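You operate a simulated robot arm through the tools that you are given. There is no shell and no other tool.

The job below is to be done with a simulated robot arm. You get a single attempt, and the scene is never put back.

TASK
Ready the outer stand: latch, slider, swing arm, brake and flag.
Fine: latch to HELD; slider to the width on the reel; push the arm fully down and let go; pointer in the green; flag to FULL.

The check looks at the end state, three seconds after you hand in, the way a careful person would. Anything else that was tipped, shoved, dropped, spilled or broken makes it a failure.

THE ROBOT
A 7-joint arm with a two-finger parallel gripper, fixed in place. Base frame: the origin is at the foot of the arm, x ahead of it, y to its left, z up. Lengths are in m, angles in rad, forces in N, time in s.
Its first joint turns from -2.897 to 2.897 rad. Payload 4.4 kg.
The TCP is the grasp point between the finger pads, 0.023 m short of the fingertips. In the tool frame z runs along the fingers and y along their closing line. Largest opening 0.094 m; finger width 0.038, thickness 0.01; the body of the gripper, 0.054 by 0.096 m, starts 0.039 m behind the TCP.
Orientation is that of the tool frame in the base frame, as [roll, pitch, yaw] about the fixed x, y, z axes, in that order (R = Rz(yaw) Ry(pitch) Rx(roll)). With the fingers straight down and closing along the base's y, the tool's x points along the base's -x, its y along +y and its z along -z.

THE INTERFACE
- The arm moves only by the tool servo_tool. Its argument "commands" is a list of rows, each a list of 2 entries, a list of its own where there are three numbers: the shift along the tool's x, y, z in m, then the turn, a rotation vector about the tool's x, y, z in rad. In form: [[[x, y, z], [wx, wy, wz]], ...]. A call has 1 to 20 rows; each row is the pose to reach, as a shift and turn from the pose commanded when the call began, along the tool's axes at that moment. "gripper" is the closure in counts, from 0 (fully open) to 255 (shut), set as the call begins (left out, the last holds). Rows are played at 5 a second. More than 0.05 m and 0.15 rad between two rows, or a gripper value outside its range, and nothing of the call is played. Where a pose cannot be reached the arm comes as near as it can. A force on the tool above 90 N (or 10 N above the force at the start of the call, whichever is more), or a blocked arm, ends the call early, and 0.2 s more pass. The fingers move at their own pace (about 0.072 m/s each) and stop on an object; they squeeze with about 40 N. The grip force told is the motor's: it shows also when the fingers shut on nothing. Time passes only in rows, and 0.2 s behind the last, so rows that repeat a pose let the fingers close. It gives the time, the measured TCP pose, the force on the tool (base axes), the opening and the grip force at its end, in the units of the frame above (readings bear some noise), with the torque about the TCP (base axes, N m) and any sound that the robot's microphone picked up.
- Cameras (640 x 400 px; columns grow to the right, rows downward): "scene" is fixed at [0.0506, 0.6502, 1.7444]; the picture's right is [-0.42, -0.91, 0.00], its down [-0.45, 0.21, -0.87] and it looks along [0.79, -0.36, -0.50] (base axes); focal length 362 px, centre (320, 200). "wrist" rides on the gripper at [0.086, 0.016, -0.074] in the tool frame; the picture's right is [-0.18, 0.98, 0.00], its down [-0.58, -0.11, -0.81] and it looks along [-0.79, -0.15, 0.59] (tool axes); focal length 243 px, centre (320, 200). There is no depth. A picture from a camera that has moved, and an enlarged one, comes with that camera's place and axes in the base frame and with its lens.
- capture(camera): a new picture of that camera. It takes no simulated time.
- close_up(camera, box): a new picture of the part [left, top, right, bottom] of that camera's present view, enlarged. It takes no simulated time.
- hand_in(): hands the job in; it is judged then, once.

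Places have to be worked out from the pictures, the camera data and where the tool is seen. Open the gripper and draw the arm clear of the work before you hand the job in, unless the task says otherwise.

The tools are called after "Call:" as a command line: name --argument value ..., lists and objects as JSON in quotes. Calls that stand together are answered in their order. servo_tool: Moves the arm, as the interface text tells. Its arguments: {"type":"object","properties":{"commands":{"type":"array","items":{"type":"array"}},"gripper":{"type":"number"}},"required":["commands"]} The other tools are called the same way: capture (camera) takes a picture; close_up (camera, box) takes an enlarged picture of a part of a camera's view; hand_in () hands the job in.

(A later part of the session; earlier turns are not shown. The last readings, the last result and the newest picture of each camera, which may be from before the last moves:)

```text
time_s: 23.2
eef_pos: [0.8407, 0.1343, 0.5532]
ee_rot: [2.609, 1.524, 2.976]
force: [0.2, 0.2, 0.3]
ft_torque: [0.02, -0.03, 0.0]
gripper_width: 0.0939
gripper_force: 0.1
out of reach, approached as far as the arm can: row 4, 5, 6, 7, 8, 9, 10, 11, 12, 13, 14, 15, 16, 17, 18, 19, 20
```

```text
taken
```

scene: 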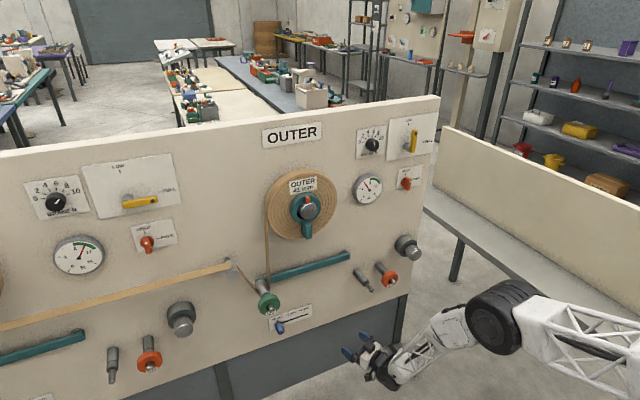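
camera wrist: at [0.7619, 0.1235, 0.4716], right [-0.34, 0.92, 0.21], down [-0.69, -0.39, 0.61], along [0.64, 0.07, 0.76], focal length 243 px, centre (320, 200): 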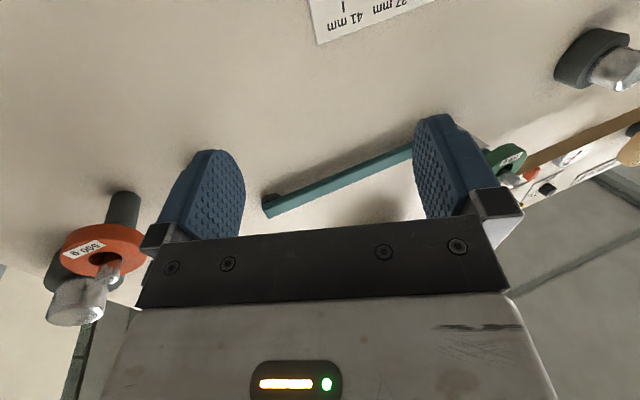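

The low, close-in pose was out of reach, so the arm stopped short at (0.84, 0.13, 0.55) with no contact; horizontal reach at low z needs larger x. The command stands at (0.752, 0.369, 0.541), so I advance it in small steps toward x≈0.95, where nothing is in the way at this height.

Call:
servo_tool --commands '[[[0, 0, 0.02], [0, 0, 0]], [[0, 0, 0.04], [0, 0, 0]], [[0, 0, 0.06], [0, 0, 0]], [[0, 0, 0.08], [0, 0, 0]], [[0, 0, 0.1], [0, 0, 0]], [[0, 0, 0.12], [0, 0, 0]], [[0, 0, 0.14], [0, 0, 0]], [[0, 0, 0.16], [0, 0, 0]], [[0, 0, 0.18], [0, 0, 0]], [[0, 0, 0.18], [0, 0, 0]]]'

Call:
capture --camera "scene"

Call:
capture --camera "wrist"

```text
time_s: 25.4
eef_pos: [0.9495, 0.1697, 0.5492]
ee_rot: [2.614, 1.524, 2.987]
force: [0.0, -0.6, 0.5]
ft_torque: [0.0, 0.02, 0.01]
gripper_width: 0.094
gripper_force: 0.1
out of reach, approached as far as the arm can: row 3, 4, 6, 7, 8, 9, 10
```

```text
taken
```

scene: 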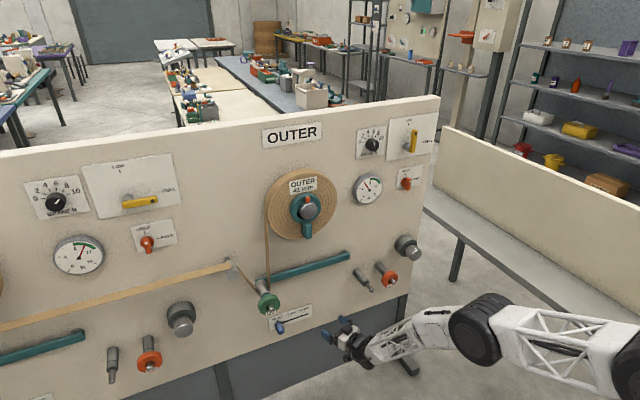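

```text
taken
camera wrist: at [0.8705, 0.1586, 0.4683], right [-0.35, 0.91, 0.21], down [-0.68, -0.4, 0.61], along [0.64, 0.07, 0.76], focal length 243 px, centre (320, 200)
```

wrist: 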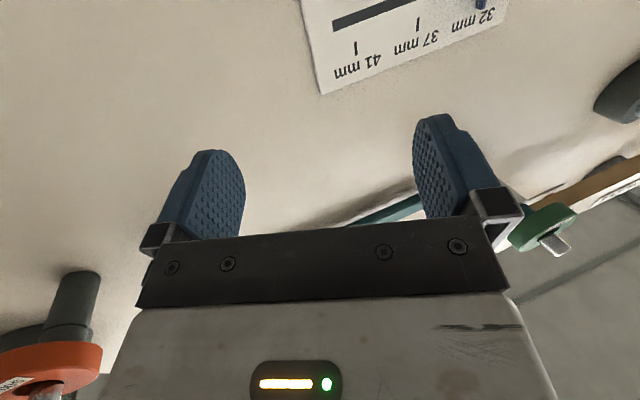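

The solver kept y near 0.17 with the tool yawed about 21° to the left, apparently preferring a radial heading. I pull the commanded y back to about 0.2 and command a matching yaw of 0.36 rad so command and arm agree again.

Call:
servo_tool --commands '[[[0, -0.043, 0], [-0.09, 0, 0]], [[0, -0.086, 0], [-0.18, 0, 0]], [[0, -0.129, 0], [-0.27, 0, 0]], [[0, -0.17, 0], [-0.36, 0, 0]], [[0, -0.17, 0], [-0.36, 0, 0]], [[0, -0.17, 0], [-0.36, 0, 0]]]'

Call:
capture --camera "scene"

```text
time_s: 26.8
eef_pos: [1.0128, 0.0125, 0.5445]
ee_rot: [2.252, 1.524, 2.972]
force: [-0.1, -0.4, 0.1]
ft_torque: [0.01, 0.0, 0.0]
gripper_width: 0.0939
gripper_force: 0.1
```

```text
taken
```

scene: 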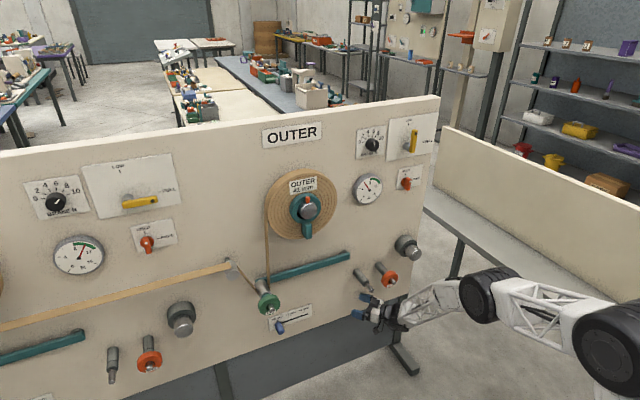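

I now see that after an out-of-reach call the command is reset to the approached pose; the arm is at (1.013, 0.012, 0.545) yawed about 41°, with no contact. Horizontal low poses are awkward for this arm, so I retreat from the panel and go to a posture with the tool straight ahead but pitched about 46° down.

Call:
servo_tool --commands '[[[-0.011, 0.0315, -0.013], [0.0861, 0.0904, 0.033]], [[-0.022, 0.063, -0.026], [0.1722, 0.1808, 0.0661]], [[-0.033, 0.0945, -0.039], [0.2582, 0.2711, 0.0991]], [[-0.044, 0.126, -0.052], [0.3443, 0.3615, 0.1321]], [[-0.055, 0.1575, -0.065], [0.4304, 0.4519, 0.1651]], [[-0.066, 0.189, -0.078], [0.5165, 0.5423, 0.1982]], [[-0.077, 0.2205, -0.091], [0.6025, 0.6326, 0.2312]], [[-0.088, 0.252, -0.104], [0.6886, 0.723, 0.2642]], [[-0.088, 0.252, -0.104], [0.6886, 0.723, 0.2642]]]'

Call:
capture --camera "scene"

Call:
capture --camera "wrist"

```text
time_s: 28.8
eef_pos: [0.7815, 0.0839, 0.622]
ee_rot: [3.036, 0.696, -3.051]
force: [0.3, 0.0, 0.0]
ft_torque: [-0.04, -0.01, 0.0]
gripper_width: 0.0939
gripper_force: 0.1
out of reach, approached as far as the arm can: row 7, 8
```

```text
taken
```

scene: 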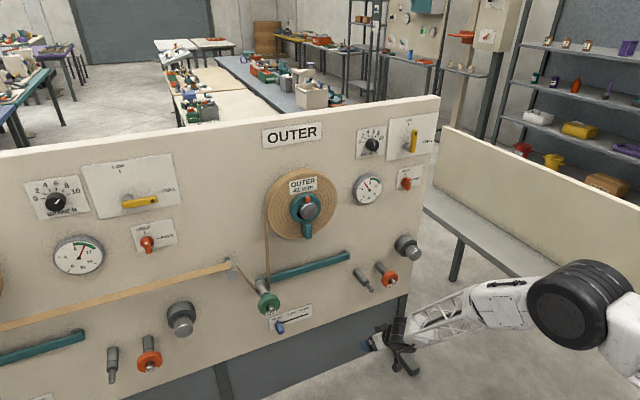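

```text
taken
camera wrist: at [0.6661, 0.0834, 0.6262], right [-0.02, 0.98, 0.2], down [-0.04, -0.2, 0.98], along [1.0, 0.01, 0.05], focal length 243 px, centre (320, 200)
```

wrist: 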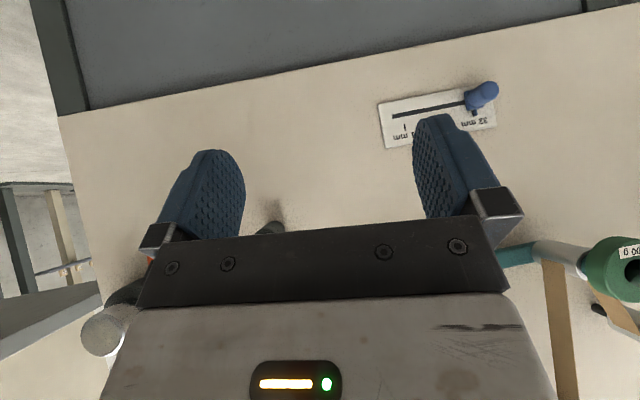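

The arm is at (0.78, 0.08, 0.62) with a slight unwanted roll and again near a limit, so its joint posture is poor. I raise it back to about z≈0.97 with a clean 46°-down heading to recover a comfortable posture.

Call:
servo_tool --commands '[[[-0.0211, 0.0095, -0.0323], [0.0184, -0.0086, 0.007]], [[-0.0422, 0.019, -0.0645], [0.0367, -0.0173, 0.014]], [[-0.0632, 0.0285, -0.0968], [0.0551, -0.0259, 0.021]], [[-0.0843, 0.038, -0.129], [0.0734, -0.0346, 0.028]], [[-0.1054, 0.0475, -0.1613], [0.0918, -0.0432, 0.035]], [[-0.1265, 0.057, -0.1935], [0.1101, -0.0519, 0.042]], [[-0.1475, 0.0665, -0.2258], [0.1285, -0.0605, 0.049]], [[-0.1686, 0.076, -0.258], [0.1468, -0.0692, 0.056]], [[-0.1897, 0.0855, -0.2903], [0.1652, -0.0778, 0.063]], [[-0.1897, 0.0855, -0.2903], [0.1652, -0.0778, 0.063]]]'

Call:
capture --camera "scene"

Call:
capture --camera "wrist"

```text
time_s: 31.0
eef_pos: [0.705, 0.2141, 0.9845]
ee_rot: [-3.039, 0.851, 3.058]
force: [-0.6, -0.3, -0.1]
ft_torque: [-0.03, -0.01, 0.01]
gripper_width: 0.0939
gripper_force: 0.1
out of reach, approached as far as the arm can: row 1, 2, 3, 4
```

```text
taken
```

scene: 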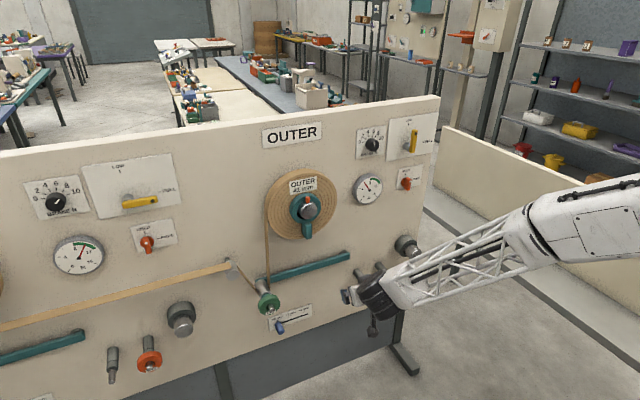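

```text
taken
camera wrist: at [0.5953, 0.248, 0.968], right [0.28, 0.96, 0.07], down [-0.23, -0.01, 0.97], along [0.93, -0.29, 0.22], focal length 243 px, centre (320, 200)
```

wrist: 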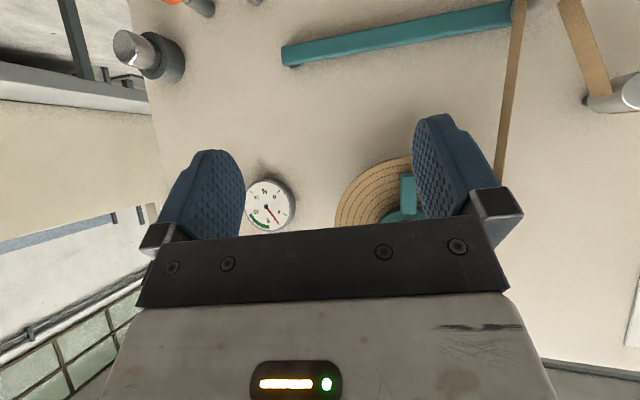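

It settled at (0.705, 0.214, 0.985) in a comfortable posture, and I now understand the command is kept whenever the last row is reachable. I head for (0.85, 0.25, 0.80) with the tool straight ahead and pitched about 34° down, clear of the weight and tape.

Call:
servo_tool --commands '[[[0.0078, 0.0112, 0.0369], [-0.0281, -0.0204, -0.0075]], [[0.0157, 0.0223, 0.0738], [-0.0562, -0.0408, -0.015]], [[0.0235, 0.0335, 0.1107], [-0.0843, -0.0612, -0.0225]], [[0.0313, 0.0446, 0.1475], [-0.1124, -0.0816, -0.03]], [[0.0392, 0.0558, 0.1844], [-0.1405, -0.102, -0.0375]], [[0.047, 0.0669, 0.2213], [-0.1686, -0.1224, -0.045]], [[0.047, 0.0669, 0.2213], [-0.1686, -0.1224, -0.045]], [[0.047, 0.0669, 0.2213], [-0.1686, -0.1224, -0.045]]]'

Call:
capture --camera "scene"

```text
time_s: 32.8
eef_pos: [0.8463, 0.2472, 0.7995]
ee_rot: [3.141, 0.972, -3.139]
force: [0.1, 0.5, -0.5]
ft_torque: [0.0, 0.03, 0.01]
gripper_width: 0.094
gripper_force: 0.1
```

```text
taken
```

scene: 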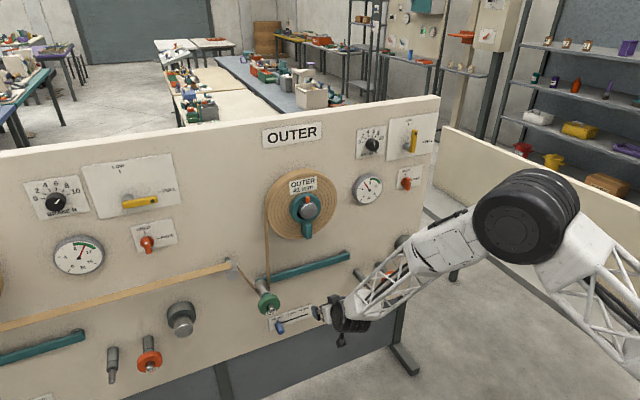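

Good, fully reached with pitch 34° down. I descend to about (0.90, 0.25, 0.58).

Call:
servo_tool --commands '[[[0.0252, 0, 0.0281], [0, 0, 0]], [[0.0504, 0, 0.0563], [0, 0, 0]], [[0.0756, 0, 0.0844], [0, 0, 0]], [[0.1007, 0, 0.1125], [0, 0, 0]], [[0.1259, 0, 0.1407], [0, 0, 0]], [[0.1511, 0, 0.1688], [0, 0, 0]], [[0.1511, 0, 0.1688], [0, 0, 0]]]'

Call:
capture --camera "scene"

Call:
capture --camera "wrist"

```text
time_s: 34.4
eef_pos: [0.9011, 0.2462, 0.5802]
ee_rot: [3.142, 0.973, 3.141]
force: [-0.2, 0.6, 0.3]
ft_torque: [-0.02, -0.01, 0.0]
gripper_width: 0.0939
gripper_force: 0.0
```

```text
taken
```

scene: 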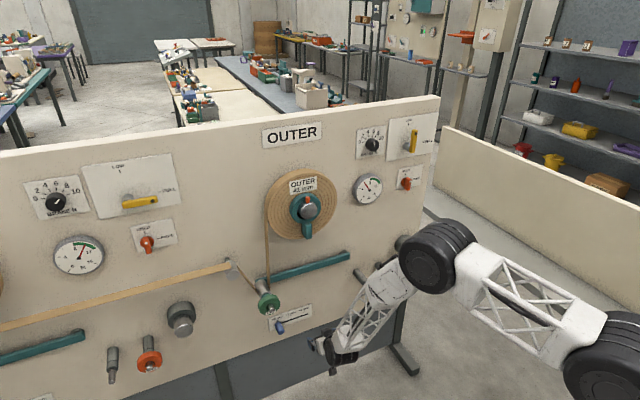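

```text
taken
camera wrist: at [0.7908, 0.262, 0.5524], right [0.1, 0.98, 0.15], down [-0.34, -0.11, 0.93], along [0.94, -0.15, 0.32], focal length 243 px, centre (320, 200)
```

wrist: 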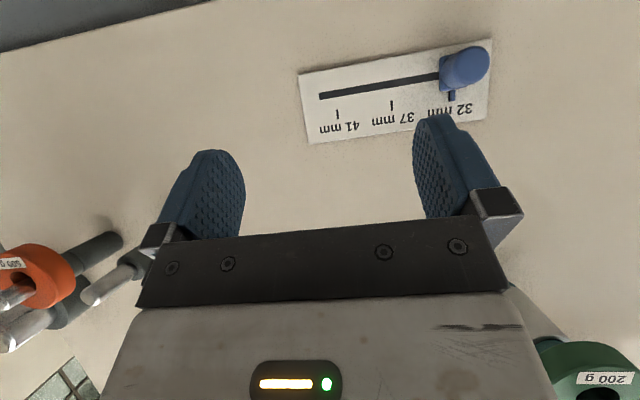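

The slider ticks come out consistently (41 at y≈0.251, 32 at y≈0.370; plate x≈1.078), with the knob axis near y≈0.371, z≈0.536. I slide sideways to y≈0.371 at this distance first.

Call:
servo_tool --commands '[[[0, 0.042, 0], [0, 0, 0]], [[0, 0.084, 0], [0, 0, 0]], [[0, 0.125, 0], [0, 0, 0]], [[0, 0.125, 0], [0, 0, 0]]]'

Call:
capture --camera "wrist"

Call:
close_up --camera "scene" --box '[230, 240, 390, 360]'

```text
time_s: 35.4
eef_pos: [0.9039, 0.3712, 0.5783]
ee_rot: [-3.141, 0.972, 3.142]
force: [-0.2, 0.5, -0.5]
ft_torque: [0.0, 0.01, 0.0]
gripper_width: 0.0941
gripper_force: 0.1
```

```text
taken
camera wrist: at [0.7931, 0.3877, 0.5506], right [0.1, 0.98, 0.15], down [-0.34, -0.11, 0.93], along [0.94, -0.15, 0.32], focal length 243 px, centre (320, 200)
```

wrist: 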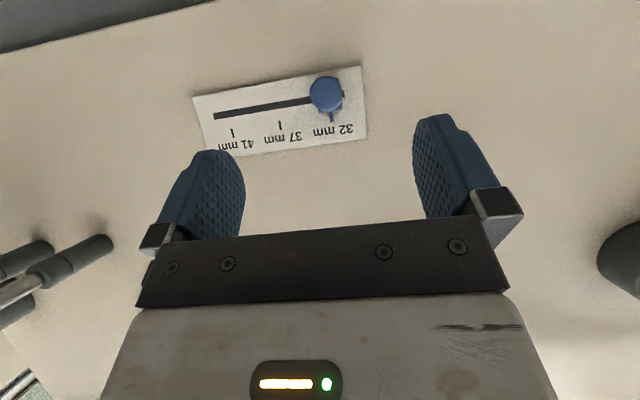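

```text
3.33 times, centred on (310, 300) of scene
camera zoom: at [0.0506, 0.6502, 1.7444], right [-0.42, -0.91, 0.0], down [-0.45, 0.21, -0.87], along [0.79, -0.36, -0.5], focal length 1207 px, centre (353, -133)
```

zoom: 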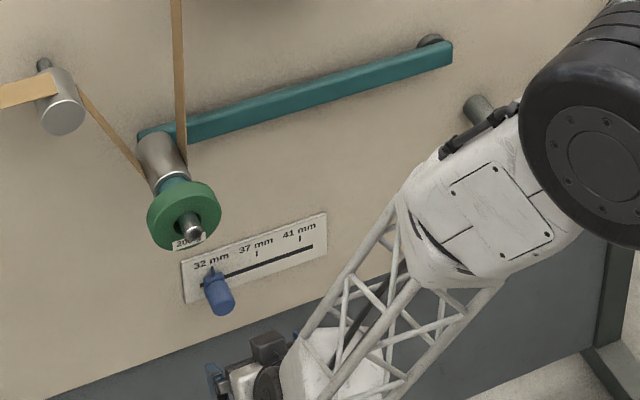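

The knob's front is at about (1.042, 0.369, 0.531), aligned with the gripper. I advance along the tool so the open fingers straddle the knob with the TCP near (1.038, 0.370, 0.534).

Call:
servo_tool --commands '[[[-0.0095, -0.0005, 0.034], [0, 0, 0]], [[-0.019, -0.001, 0.068], [0, 0, 0]], [[-0.0285, -0.0015, 0.1], [0, 0, 0]], [[-0.034, -0.0015, 0.121], [0, 0, 0]], [[-0.0382, -0.0015, 0.1374], [0, 0, 0]], [[-0.0382, -0.0015, 0.1374], [0, 0, 0]]]'

Call:
capture --camera "wrist"

Call:
close_up --camera "scene" --box '[230, 260, 350, 350]'

```text
time_s: 36.8
eef_pos: [1.0378, 0.3679, 0.5335]
ee_rot: [3.141, 0.972, 3.141]
force: [-0.3, 0.1, -0.3]
ft_torque: [0.0, 0.01, 0.0]
gripper_width: 0.0941
gripper_force: 0.1
```

```text
taken
camera wrist: at [0.9265, 0.384, 0.5057], right [0.1, 0.98, 0.15], down [-0.34, -0.11, 0.93], along [0.94, -0.15, 0.32], focal length 243 px, centre (320, 200)
```

wrist: 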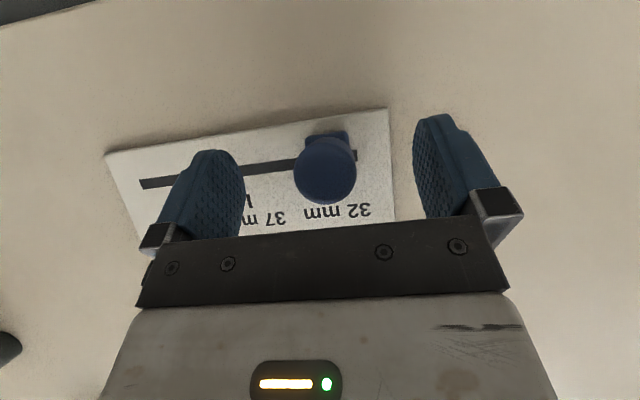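

```text
4.44 times, centred on (290, 305) of scene
camera zoom: at [0.0506, 0.6502, 1.7444], right [-0.42, -0.91, 0.0], down [-0.45, 0.21, -0.87], along [0.79, -0.36, -0.5], focal length 1609 px, centre (453, -267)
```

zoom: 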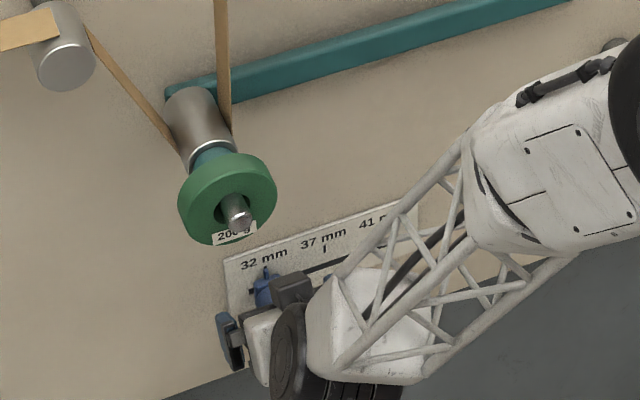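

The knob sits centred between the fingers with no force. I close the gripper on it.

Call:
servo_tool --commands '[[[0, 0, 0], [0, 0, 0]], [[0, 0, 0], [0, 0, 0]], [[0, 0, 0], [0, 0, 0]], [[0, 0, 0], [0, 0, 0]], [[0, 0, 0], [0, 0, 0]]]' --gripper 255

Call:
close_up --camera "wrist" --box '[100, 90, 480, 240]'

```text
time_s: 38.0
eef_pos: [1.0363, 0.3681, 0.5334]
ee_rot: [3.141, 0.972, -3.141]
force: [1.3, 4.1, -1.1]
ft_torque: [0.08, -0.04, -0.59]
gripper_width: 0.0297
gripper_force: 45.1
```

```text
1.68 times, centred on (290, 165) of wrist
camera zoom: at [0.9263, 0.3841, 0.5056], right [0.1, 0.98, 0.15], down [-0.34, -0.11, 0.93], along [0.94, -0.15, 0.32], focal length 409 px, centre (370, 259)
```

zoom: 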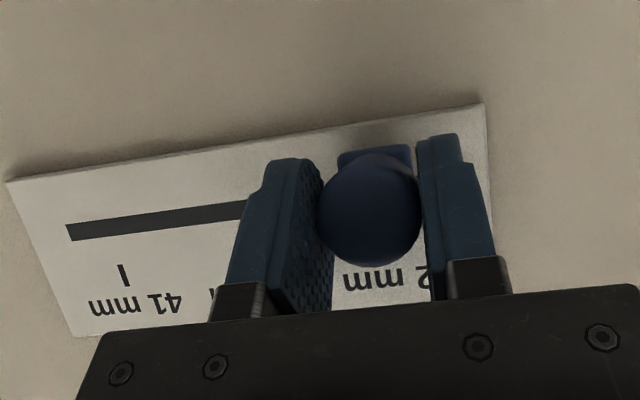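

The knob is gripped (29.7 mm) at y≈0.369. I drag it toward -y by 0.117 m in small steps toward the 41 mm tick.

Call:
servo_tool --commands '[[[0, -0.015, 0], [0, 0, 0]], [[0, -0.03, 0], [0, 0, 0]], [[0, -0.045, 0], [0, 0, 0]], [[0, -0.06, 0], [0, 0, 0]], [[0, -0.075, 0], [0, 0, 0]], [[0, -0.09, 0], [0, 0, 0]], [[0, -0.105, 0], [0, 0, 0]], [[0, -0.117, 0], [0, 0, 0]], [[0, -0.117, 0], [0, 0, 0]]]'

Call:
close_up --camera "wrist" --box '[200, 90, 520, 240]'

Call:
close_up --camera "scene" --box '[250, 290, 330, 340]'

```text
time_s: 40.0
eef_pos: [1.0365, 0.2515, 0.5331]
ee_rot: [-3.141, 0.971, -3.14]
force: [25.8, -2.0, -19.0]
ft_torque: [-0.1, -0.14, -0.52]
gripper_width: 0.0296
gripper_force: 44.9
```

```text
2.00 times, centred on (360, 165) of wrist
camera zoom: at [0.9257, 0.2681, 0.506], right [0.1, 0.98, 0.15], down [-0.34, -0.11, 0.94], along [0.94, -0.15, 0.32], focal length 485 px, centre (240, 270)
```

zoom: 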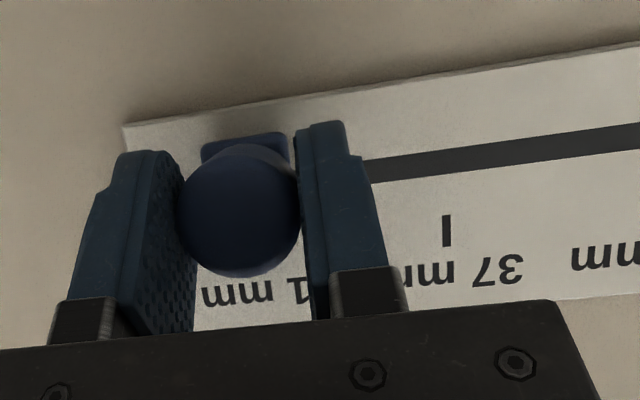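

```text
8.00 times, centred on (290, 315) of scene
camera zoom: at [0.0506, 0.6502, 1.7444], right [-0.42, -0.91, 0.0], down [-0.45, 0.21, -0.87], along [0.79, -0.36, -0.5], focal length 2897 px, centre (560, -720)
```

zoom: 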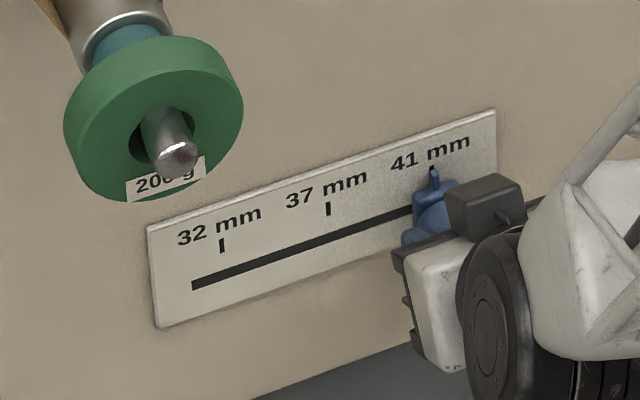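

The pointer is right at the 41 mm tick with almost no lateral force. I open the gripper to release the slider.

Call:
servo_tool --commands '[[[0, 0, 0], [0, 0, 0]], [[0, 0, 0], [0, 0, 0]], [[0, 0, 0], [0, 0, 0]], [[0, 0, 0], [0, 0, 0]]]' --gripper 0

Call:
capture --camera "wrist"

Call:
close_up --camera "scene" --box '[290, 295, 330, 330]'

```text
time_s: 41.0
eef_pos: [1.0366, 0.2518, 0.5351]
ee_rot: [-3.141, 0.972, 3.142]
force: [-0.4, 0.4, -0.2]
ft_torque: [0.02, 0.0, -0.02]
gripper_width: 0.0939
gripper_force: 0.1
```

```text
taken
camera wrist: at [0.9258, 0.2685, 0.5066], right [0.1, 0.98, 0.15], down [-0.34, -0.11, 0.93], along [0.94, -0.15, 0.32], focal length 243 px, centre (320, 200)
```

wrist: 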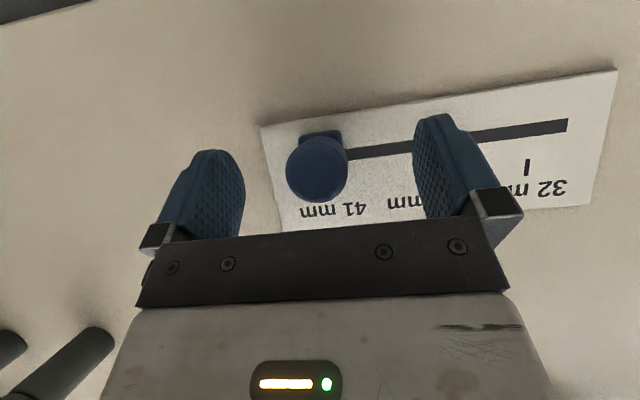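

```text
11.43 times, centred on (310, 312) of scene
camera zoom: at [0.0506, 0.6502, 1.7444], right [-0.42, -0.91, 0.0], down [-0.45, 0.21, -0.87], along [0.79, -0.36, -0.5], focal length 4138 px, centre (434, -1086)
```

zoom: 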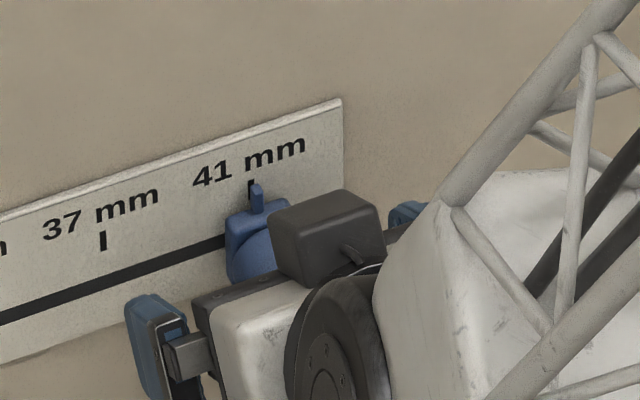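

Released cleanly. I withdraw along the approach direction and then inspect the pointer against the 41 mm tick.

Call:
servo_tool --commands '[[[0.005, 0, -0.02], [0, 0, 0]], [[0.0125, 0, -0.045], [0, 0, 0]], [[0.02, 0, -0.075], [0, 0, 0]], [[0.0285, 0, -0.105], [0, 0, 0]], [[0.0382, 0, -0.1374], [0, 0, 0]], [[0.0382, 0, -0.1374], [0, 0, 0]]]'

Call:
close_up --camera "scene" --box '[260, 290, 330, 340]'

Call:
close_up --camera "wrist" --box '[280, 60, 460, 170]'

```text
time_s: 42.4
eef_pos: [0.9012, 0.2536, 0.5807]
ee_rot: [3.14, 0.972, -3.139]
force: [0.1, 0.3, 0.0]
ft_torque: [0.01, 0.0, 0.02]
gripper_width: 0.0938
gripper_force: 0.1
```

```text
8.00 times, centred on (295, 315) of scene
camera zoom: at [0.0506, 0.6502, 1.7444], right [-0.42, -0.91, 0.0], down [-0.45, 0.21, -0.87], along [0.79, -0.36, -0.5], focal length 2897 px, centre (520, -720)
```

zoom: 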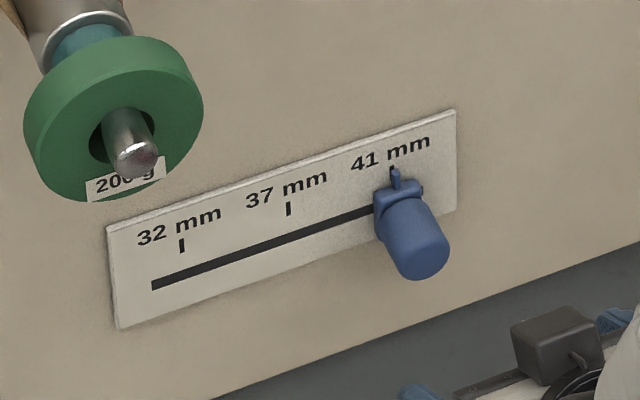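

```text
3.56 times, centred on (370, 115) of wrist
camera zoom: at [0.7905, 0.2704, 0.5523], right [0.1, 0.98, 0.15], down [-0.34, -0.11, 0.93], along [0.94, -0.15, 0.32], focal length 863 px, centre (142, 502)
```

zoom: 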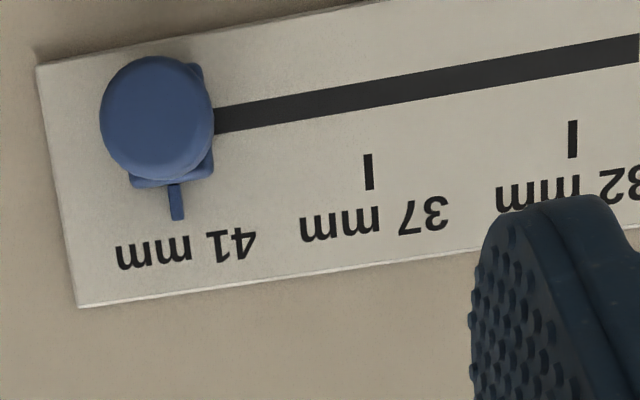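

The slider pointer covers the 41 mm tick exactly (pointer y≈0.2516 vs tick ≈0.251). Next is the swing arm: I close the fingers and rise to about (0.88, 0.295, 0.93), steepening the pitch slightly, so I can press on the bar from above.

Call:
servo_tool --commands '[[[-0.0308, 0.0044, -0.0238], [0, 0.0167, 0]], [[-0.0617, 0.0089, -0.0476], [0, 0.0333, 0]], [[-0.0925, 0.0133, -0.0714], [0, 0.05, 0]], [[-0.1234, 0.0178, -0.0952], [0, 0.0667, 0]], [[-0.1542, 0.0222, -0.1189], [0, 0.0833, 0]], [[-0.1851, 0.0267, -0.1427], [0, 0.1, 0]], [[-0.2159, 0.0311, -0.1665], [0, 0.1167, 0]], [[-0.2468, 0.0356, -0.1903], [0, 0.1333, 0]], [[-0.2776, 0.04, -0.2141], [0, 0.15, 0]], [[-0.2776, 0.04, -0.2141], [0, 0.15, 0]]]' --gripper 255

Call:
capture --camera "wrist"

Call:
capture --camera "scene"

```text
time_s: 44.6
eef_pos: [0.8798, 0.2915, 0.9293]
ee_rot: [-3.14, 0.822, -3.14]
force: [-0.4, -0.2, 0.5]
ft_torque: [-0.03, 0.02, 0.01]
gripper_width: 0.0001
gripper_force: 40.2
```

```text
taken
camera wrist: at [0.7671, 0.3085, 0.9177], right [0.12, 0.98, 0.13], down [-0.19, -0.11, 0.97], along [0.97, -0.15, 0.18], focal length 243 px, centre (320, 200)
```

wrist: 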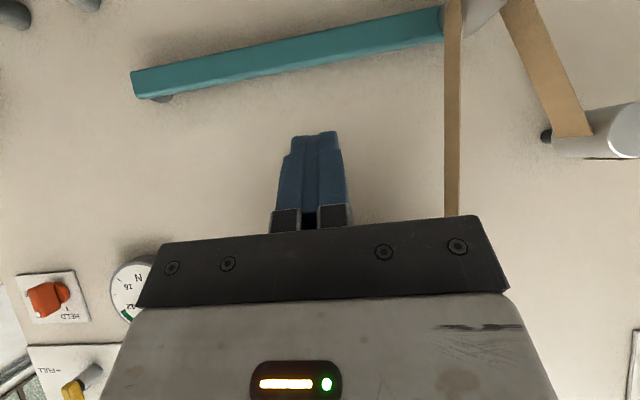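

```text
taken
```

scene: 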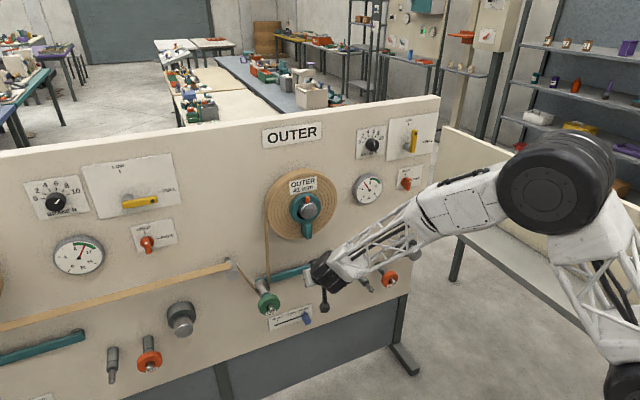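

The bar, tape and roller are in view, with my closed fingers above the bar. I enlarge the bar to get its edges precisely.

Call:
close_up --camera "wrist" --box '[120, 0, 480, 150]'

Call:
close_up --camera "scene" --box '[220, 230, 360, 320]'

```text
1.78 times, centred on (300, 75) of wrist
camera zoom: at [0.7671, 0.3085, 0.9177], right [0.12, 0.98, 0.13], down [-0.19, -0.11, 0.97], along [0.97, -0.15, 0.18], focal length 431 px, centre (356, 422)
```

zoom: 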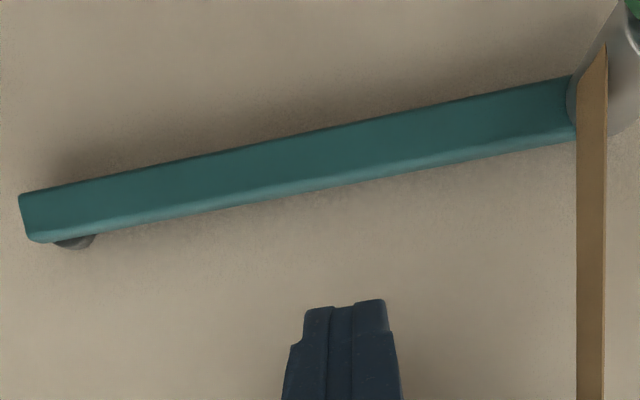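

```text
4.44 times, centred on (290, 275) of scene
camera zoom: at [0.0506, 0.6502, 1.7444], right [-0.42, -0.91, 0.0], down [-0.45, 0.21, -0.87], along [0.79, -0.36, -0.5], focal length 1609 px, centre (453, -133)
```

zoom: 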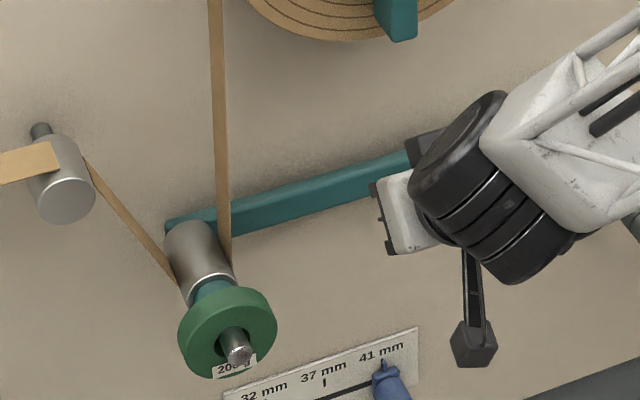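

The bar's front face is at x≈1.047, top edge z≈0.820, level; the tape is at y≈0.39–0.40. I move the closed fingertips to just above the bar at y≈0.26 (TCP about (1.036, 0.26, 0.885)).

Call:
servo_tool --commands '[[[-0.0146, -0.0065, 0.029], [0, 0, 0]], [[-0.0293, -0.013, 0.058], [0, 0, 0]], [[-0.0439, -0.0195, 0.0869], [0, 0, 0]], [[-0.0586, -0.026, 0.1159], [0, 0, 0]], [[-0.0732, -0.0325, 0.1449], [0, 0, 0]], [[-0.0732, -0.0325, 0.1449], [0, 0, 0]]]'

Call:
capture --camera "wrist"

Call:
capture --camera "scene"

```text
time_s: 46.0
eef_pos: [1.0376, 0.2573, 0.8841]
ee_rot: [3.14, 0.822, 3.14]
force: [-0.1, 0.8, -0.1]
ft_torque: [-0.02, 0.03, 0.0]
gripper_width: 0.0
gripper_force: 40.1
```

```text
taken
camera wrist: at [0.9242, 0.2747, 0.8734], right [0.12, 0.98, 0.13], down [-0.19, -0.11, 0.97], along [0.97, -0.15, 0.18], focal length 243 px, centre (320, 200)
```

wrist: 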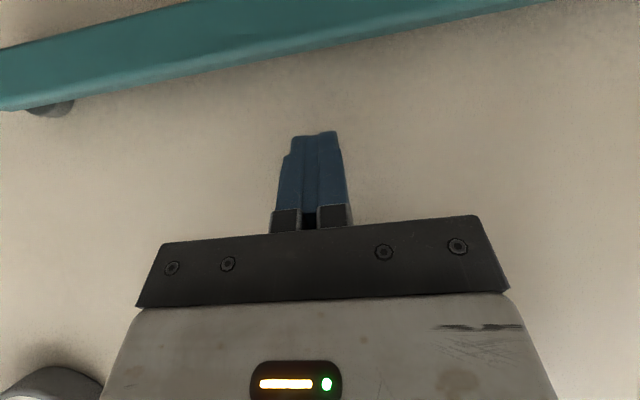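

```text
taken
```

scene: 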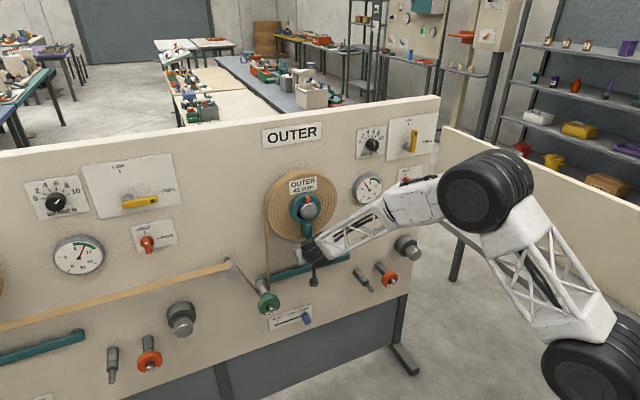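

The fingertips hover above the bar with no contact. I check the clearance between the hand and the reel hub before pressing.

Call:
close_up --camera "scene" --box '[240, 170, 380, 300]'

```text
3.08 times, centred on (310, 235) of scene
camera zoom: at [0.0506, 0.6502, 1.7444], right [-0.42, -0.91, 0.0], down [-0.45, 0.21, -0.87], along [0.79, -0.36, -0.5], focal length 1114 px, centre (351, 92)
```

zoom: 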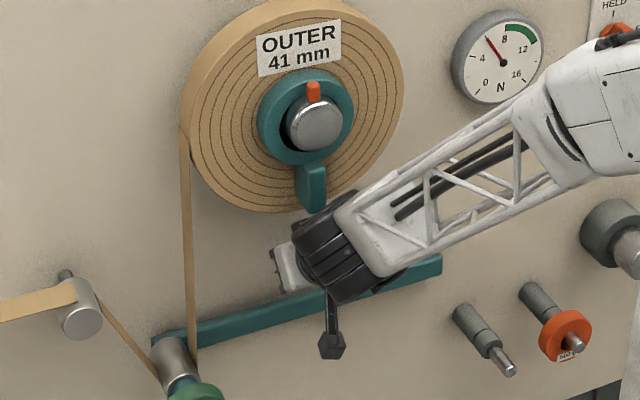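

Clearance is fine and grows going down. I press straight down in 10 mm steps through 60 mm; contact is expected after about 40 mm.

Call:
servo_tool --commands '[[[0.0073, 0, 0.0068], [0, 0, 0]], [[0.0147, 0, 0.0136], [0, 0, 0]], [[0.022, 0, 0.0204], [0, 0, 0]], [[0.0293, 0, 0.0272], [0, 0, 0]], [[0.0366, 0, 0.034], [0, 0, 0]], [[0.044, 0, 0.0408], [0, 0, 0]]]'

Call:
capture --camera "wrist"

Call:
close_up --camera "scene" --box '[210, 180, 390, 320]'

```text
time_s: 47.4
eef_pos: [1.0378, 0.2605, 0.8248]
ee_rot: [-3.141, 0.822, 3.141]
force: [-4.3, -1.1, 1.6]
ft_torque: [-0.02, 0.01, -0.06]
gripper_width: 0.0
gripper_force: 39.8
```

```text
taken
camera wrist: at [0.9243, 0.2767, 0.8139], right [0.12, 0.98, 0.13], down [-0.2, -0.11, 0.97], along [0.97, -0.15, 0.18], focal length 243 px, centre (320, 200)
```

wrist: 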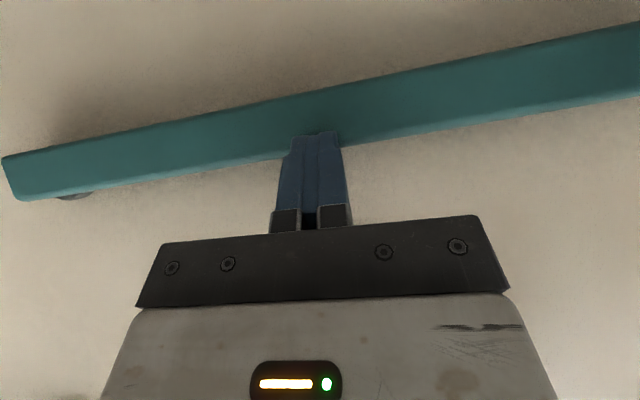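

```text
2.86 times, centred on (300, 250) of scene
camera zoom: at [0.0506, 0.6502, 1.7444], right [-0.42, -0.91, 0.0], down [-0.45, 0.21, -0.87], along [0.79, -0.36, -0.5], focal length 1035 px, centre (377, 57)
```

zoom: 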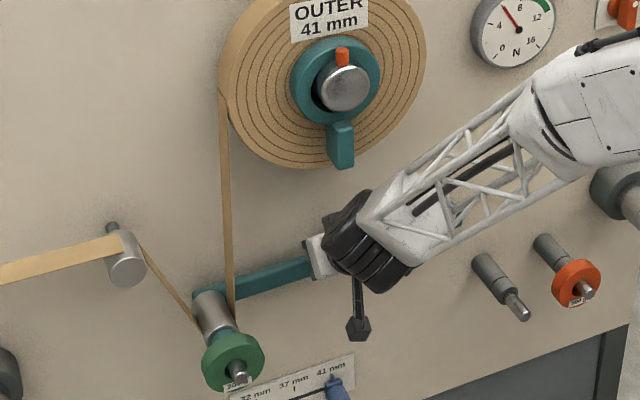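

Light contact shows (about 4 N, mostly in x), and the bar may have tilted only slightly. I enlarge the contact area to see whether the tips are on top of the bar or in front of it.

Call:
close_up --camera "wrist" --box '[230, 70, 410, 190]'

Call:
close_up --camera "scene" --box '[260, 230, 350, 290]'

```text
3.33 times, centred on (320, 130) of wrist
camera zoom: at [0.9243, 0.2767, 0.8139], right [0.12, 0.98, 0.13], down [-0.2, -0.11, 0.97], along [0.97, -0.15, 0.18], focal length 809 px, centre (320, 433)
```

zoom: 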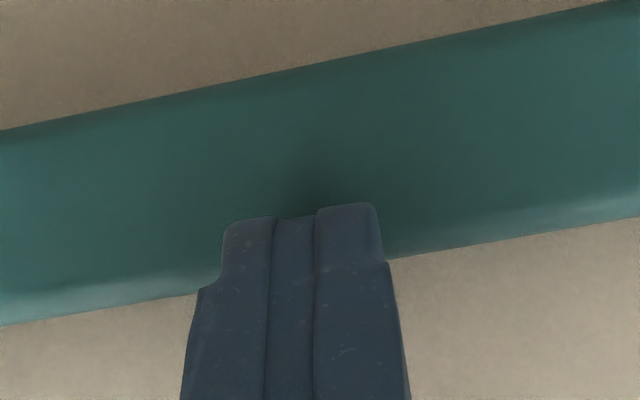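

```text
6.67 times, centred on (305, 260) of scene
camera zoom: at [0.0506, 0.6502, 1.7444], right [-0.42, -0.91, 0.0], down [-0.45, 0.21, -0.87], along [0.79, -0.36, -0.5], focal length 2414 px, centre (420, -200)
```

zoom: 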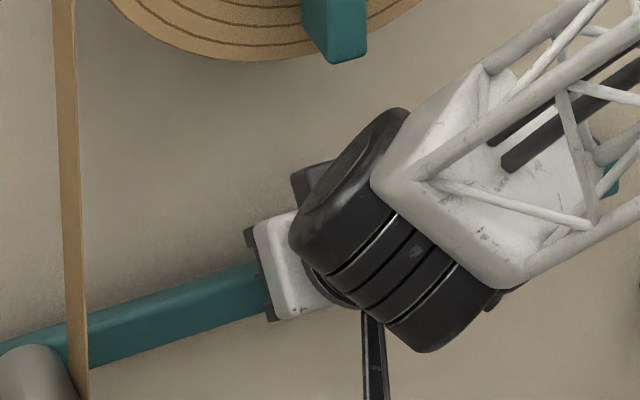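

The rounded tips rest on the bar's front-top edge, and the bar has gone down about 8 mm there. I shift 6 mm toward the panel for a safer hold and continue pressing down 40 mm.

Call:
servo_tool --commands '[[[-0.0041, 0, 0.0044], [0, 0, 0]], [[0.0032, 0, 0.0112], [0, 0, 0]], [[0.0106, 0, 0.018], [0, 0, 0]], [[0.0179, 0, 0.0248], [0, 0, 0]], [[0.0252, 0, 0.0316], [0, 0, 0]]]'

Call:
capture --camera "wrist"

Call:
close_up --camera "scene" --box '[210, 180, 390, 330]'

```text
time_s: 48.0
eef_pos: [1.0408, 0.2614, 0.8118]
ee_rot: [3.141, 0.816, 3.141]
force: [-19.8, 0.9, 4.4]
ft_torque: [-0.01, 0.27, -0.11]
gripper_width: 0.0
gripper_force: 40.1
stopped in row 3: the force on the tool passed its limit at 100 N (the readings are from after the stop); the commanded pose is now the measured one
```

```text
taken
camera wrist: at [0.9259, 0.2772, 0.8018], right [0.13, 0.98, 0.13], down [-0.19, -0.11, 0.98], along [0.97, -0.15, 0.17], focal length 243 px, centre (320, 200)
```

wrist: 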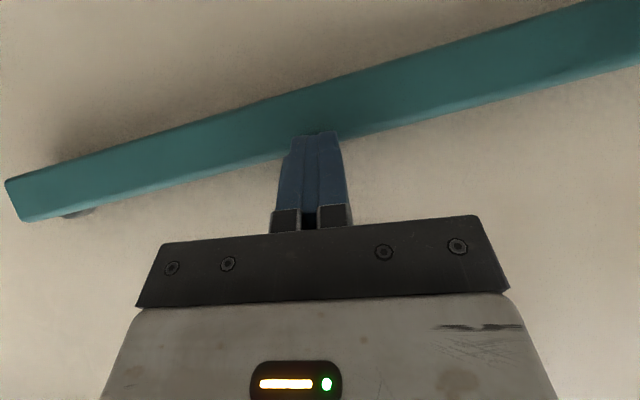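

```text
2.67 times, centred on (300, 255) of scene
camera zoom: at [0.0506, 0.6502, 1.7444], right [-0.42, -0.91, 0.0], down [-0.45, 0.21, -0.87], along [0.79, -0.36, -0.5], focal length 966 px, centre (373, 53)
```

zoom: 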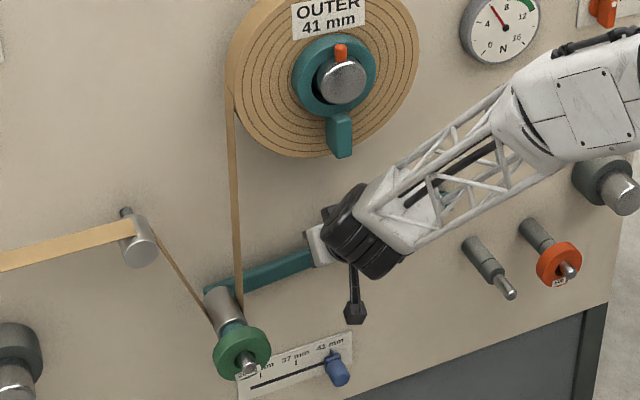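

The stop came from pressing the tips into the bar's front edge along x: the end face is too steep. I back off up and away gently, then flatten the pitch so the underside of the fingers lies over the bar instead.

Call:
servo_tool --commands '[[[0.001, 0, -0.007], [0, 0, 0]], [[-0.003, 0, -0.02], [0, 0, 0]], [[-0.011, 0, -0.038], [0, 0, 0]], [[-0.0231, 0, -0.0629], [0, 0, 0]], [[-0.0231, 0, -0.0629], [0, -0.1, 0]], [[-0.0231, 0, -0.0629], [0, -0.2, 0]], [[-0.0231, 0, -0.0629], [0, -0.3, 0]], [[-0.0231, 0, -0.0629], [0, -0.4, 0]], [[-0.0231, 0, -0.0629], [0, -0.4, 0]]]'

Call:
capture --camera "wrist"

Call:
close_up --camera "scene" --box '[210, 180, 390, 330]'

```text
time_s: 50.0
eef_pos: [1.01, 0.2599, 0.873]
ee_rot: [3.141, 1.216, -3.139]
force: [0.9, 0.7, -0.3]
ft_torque: [-0.02, 0.02, 0.0]
gripper_width: 0.0
gripper_force: 40.2
```

```text
taken
camera wrist: at [0.9103, 0.2773, 0.8181], right [0.06, 0.98, 0.17], down [-0.55, -0.11, 0.83], along [0.83, -0.15, 0.54], focal length 243 px, centre (320, 200)
```

wrist: 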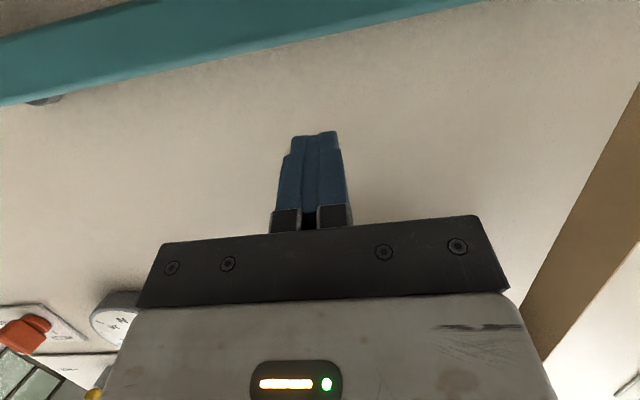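

```text
2.67 times, centred on (300, 255) of scene
camera zoom: at [0.0506, 0.6502, 1.7444], right [-0.42, -0.91, 0.0], down [-0.45, 0.21, -0.87], along [0.79, -0.36, -0.5], focal length 966 px, centre (373, 53)
```

zoom: 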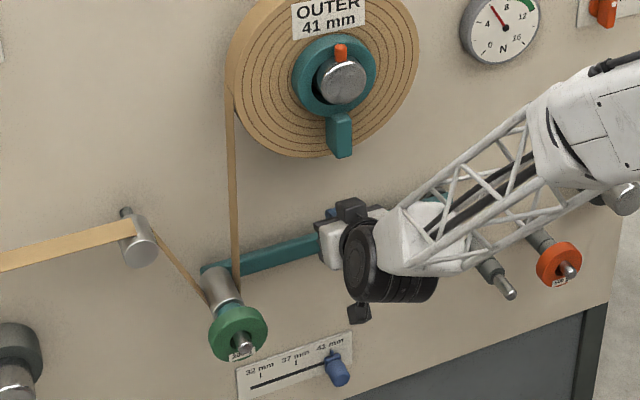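

The pitch is now 20° below horizontal and the bar is back up. I extend the fingers over the bar to x≈1.045 and then press down in 10 mm steps.

Call:
servo_tool --commands '[[[-0.0061, 0, 0.0164], [0, 0, 0]], [[-0.0122, 0, 0.0328], [0, 0, 0]], [[-0.0028, 0, 0.0363], [0, 0, 0]], [[0.0066, 0, 0.0398], [0, 0, 0]], [[0.0159, 0, 0.0432], [0, 0, 0]], [[0.0253, 0, 0.0467], [0, 0, 0]], [[0.0347, 0, 0.0502], [0, 0, 0]], [[0.0441, 0, 0.0537], [0, 0, 0]]]'

Call:
capture --camera "wrist"

Call:
close_up --camera "scene" --box '[210, 180, 390, 330]'

```text
time_s: 51.8
eef_pos: [1.0451, 0.2608, 0.8116]
ee_rot: [3.14, 1.215, -3.142]
force: [4.1, -1.4, 5.8]
ft_torque: [-0.1, -0.19, 0.0]
gripper_width: 0.0002
gripper_force: 39.7
```

```text
taken
camera wrist: at [0.9446, 0.2771, 0.7581], right [0.06, 0.98, 0.17], down [-0.55, -0.11, 0.83], along [0.83, -0.15, 0.54], focal length 243 px, centre (320, 200)
```

wrist: 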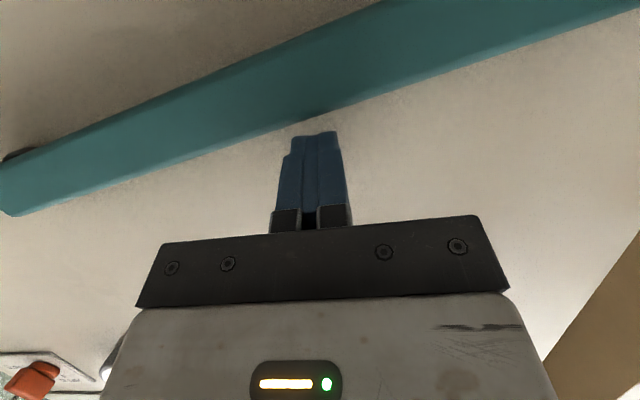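

```text
2.67 times, centred on (300, 255) of scene
camera zoom: at [0.0506, 0.6502, 1.7444], right [-0.42, -0.91, 0.0], down [-0.45, 0.21, -0.87], along [0.79, -0.36, -0.5], focal length 966 px, centre (373, 53)
```

zoom: 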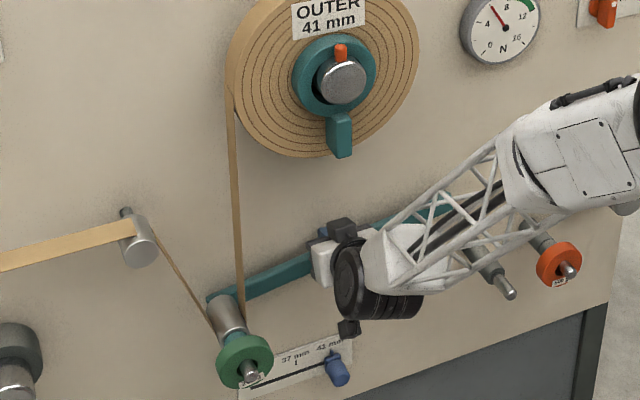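

Now the fingers press squarely on the bar (about 6 N up), and the arm is going down. I continue down another 60 mm in 10 mm steps.

Call:
servo_tool --commands '[[[0.0094, 0, 0.0035], [0, 0, 0]], [[0.0188, 0, 0.007], [0, 0, 0]], [[0.0281, 0, 0.0104], [0, 0, 0]], [[0.0375, 0, 0.0139], [0, 0, 0]], [[0.0469, 0, 0.0174], [0, 0, 0]], [[0.0563, 0, 0.0209], [0, 0, 0]]]'

Call:
capture --camera "wrist"

Call:
close_up --camera "scene" --box '[210, 180, 390, 330]'

```text
time_s: 52.6
eef_pos: [1.0481, 0.2624, 0.7951]
ee_rot: [3.137, 1.229, 3.14]
force: [5.5, 3.2, 8.8]
ft_torque: [0.01, -0.27, 0.11]
gripper_width: 0.0002
gripper_force: 40.3
stopped in row 3: the force on the tool passed its limit at 108 N (the readings are from after the stop); the commanded pose is now the measured one
```

```text
taken
camera wrist: at [0.9484, 0.2786, 0.7408], right [0.06, 0.98, 0.17], down [-0.56, -0.11, 0.82], along [0.82, -0.15, 0.55], focal length 243 px, centre (320, 200)
```

wrist: 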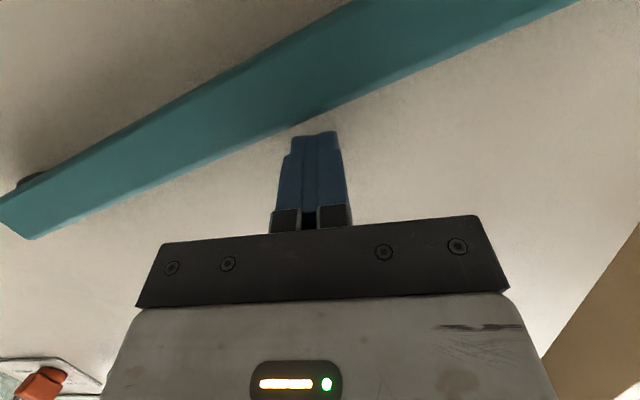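

```text
2.67 times, centred on (300, 255) of scene
camera zoom: at [0.0506, 0.6502, 1.7444], right [-0.42, -0.91, 0.0], down [-0.45, 0.21, -0.87], along [0.79, -0.36, -0.5], focal length 966 px, centre (373, 53)
```

zoom: 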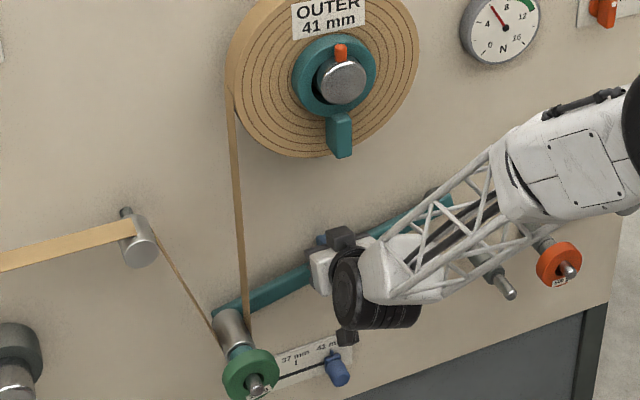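

The force spiked in one step after a light ~6–9 N push, which suggests the arm met its lower stop (about 13° down). I confirm gently with two 1.5 mm steps.

Call:
servo_tool --commands '[[[0.0014, 0, 0.0005], [0, 0, 0]], [[0.0028, 0, 0.001], [0, 0, 0]], [[0.0028, 0, 0.001], [0, 0, 0]]]'

Call:
close_up --camera "wrist" --box '[0, 0, 640, 250]'

Call:
close_up --camera "scene" --box '[345, 165, 395, 210]'

```text
time_s: 53.4
eef_pos: [1.0477, 0.2621, 0.7948]
ee_rot: [3.137, 1.23, 3.139]
force: [6.4, 1.3, 35.7]
ft_torque: [-0.28, -0.72, 0.07]
gripper_width: 0.0
gripper_force: 39.7
```

```text
1.00 times, centred on (320, 125) of wrist (not enlarged: the box is as wide or as high as the picture)
camera zoom: at [0.9484, 0.2788, 0.7398], right [0.06, 0.98, 0.18], down [-0.57, -0.11, 0.82], along [0.82, -0.15, 0.55], focal length 243 px, centre (320, 275)
```

zoom: 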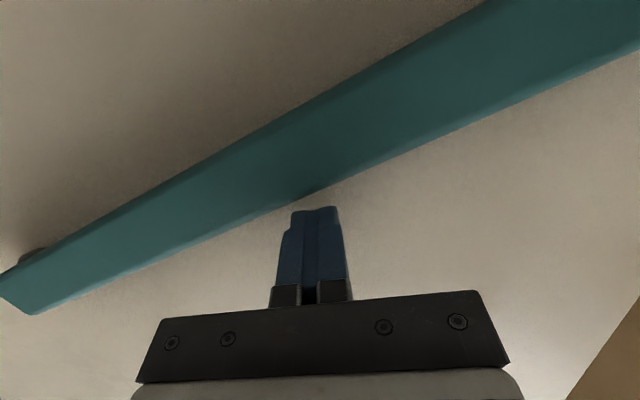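

```text
8.89 times, centred on (370, 188) of scene
camera zoom: at [0.0506, 0.6502, 1.7444], right [-0.42, -0.91, 0.0], down [-0.45, 0.21, -0.87], along [0.79, -0.36, -0.5], focal length 3219 px, centre (-124, 311)
```

zoom: 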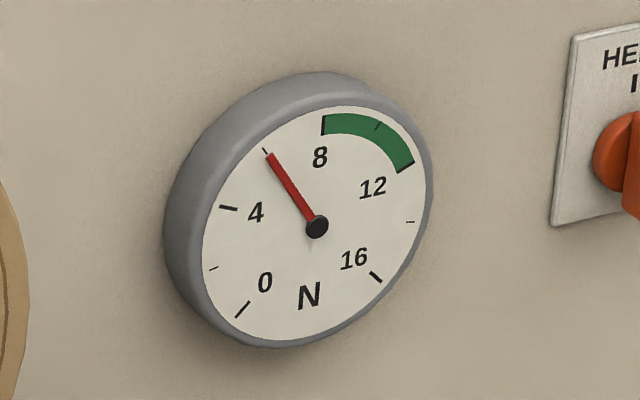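

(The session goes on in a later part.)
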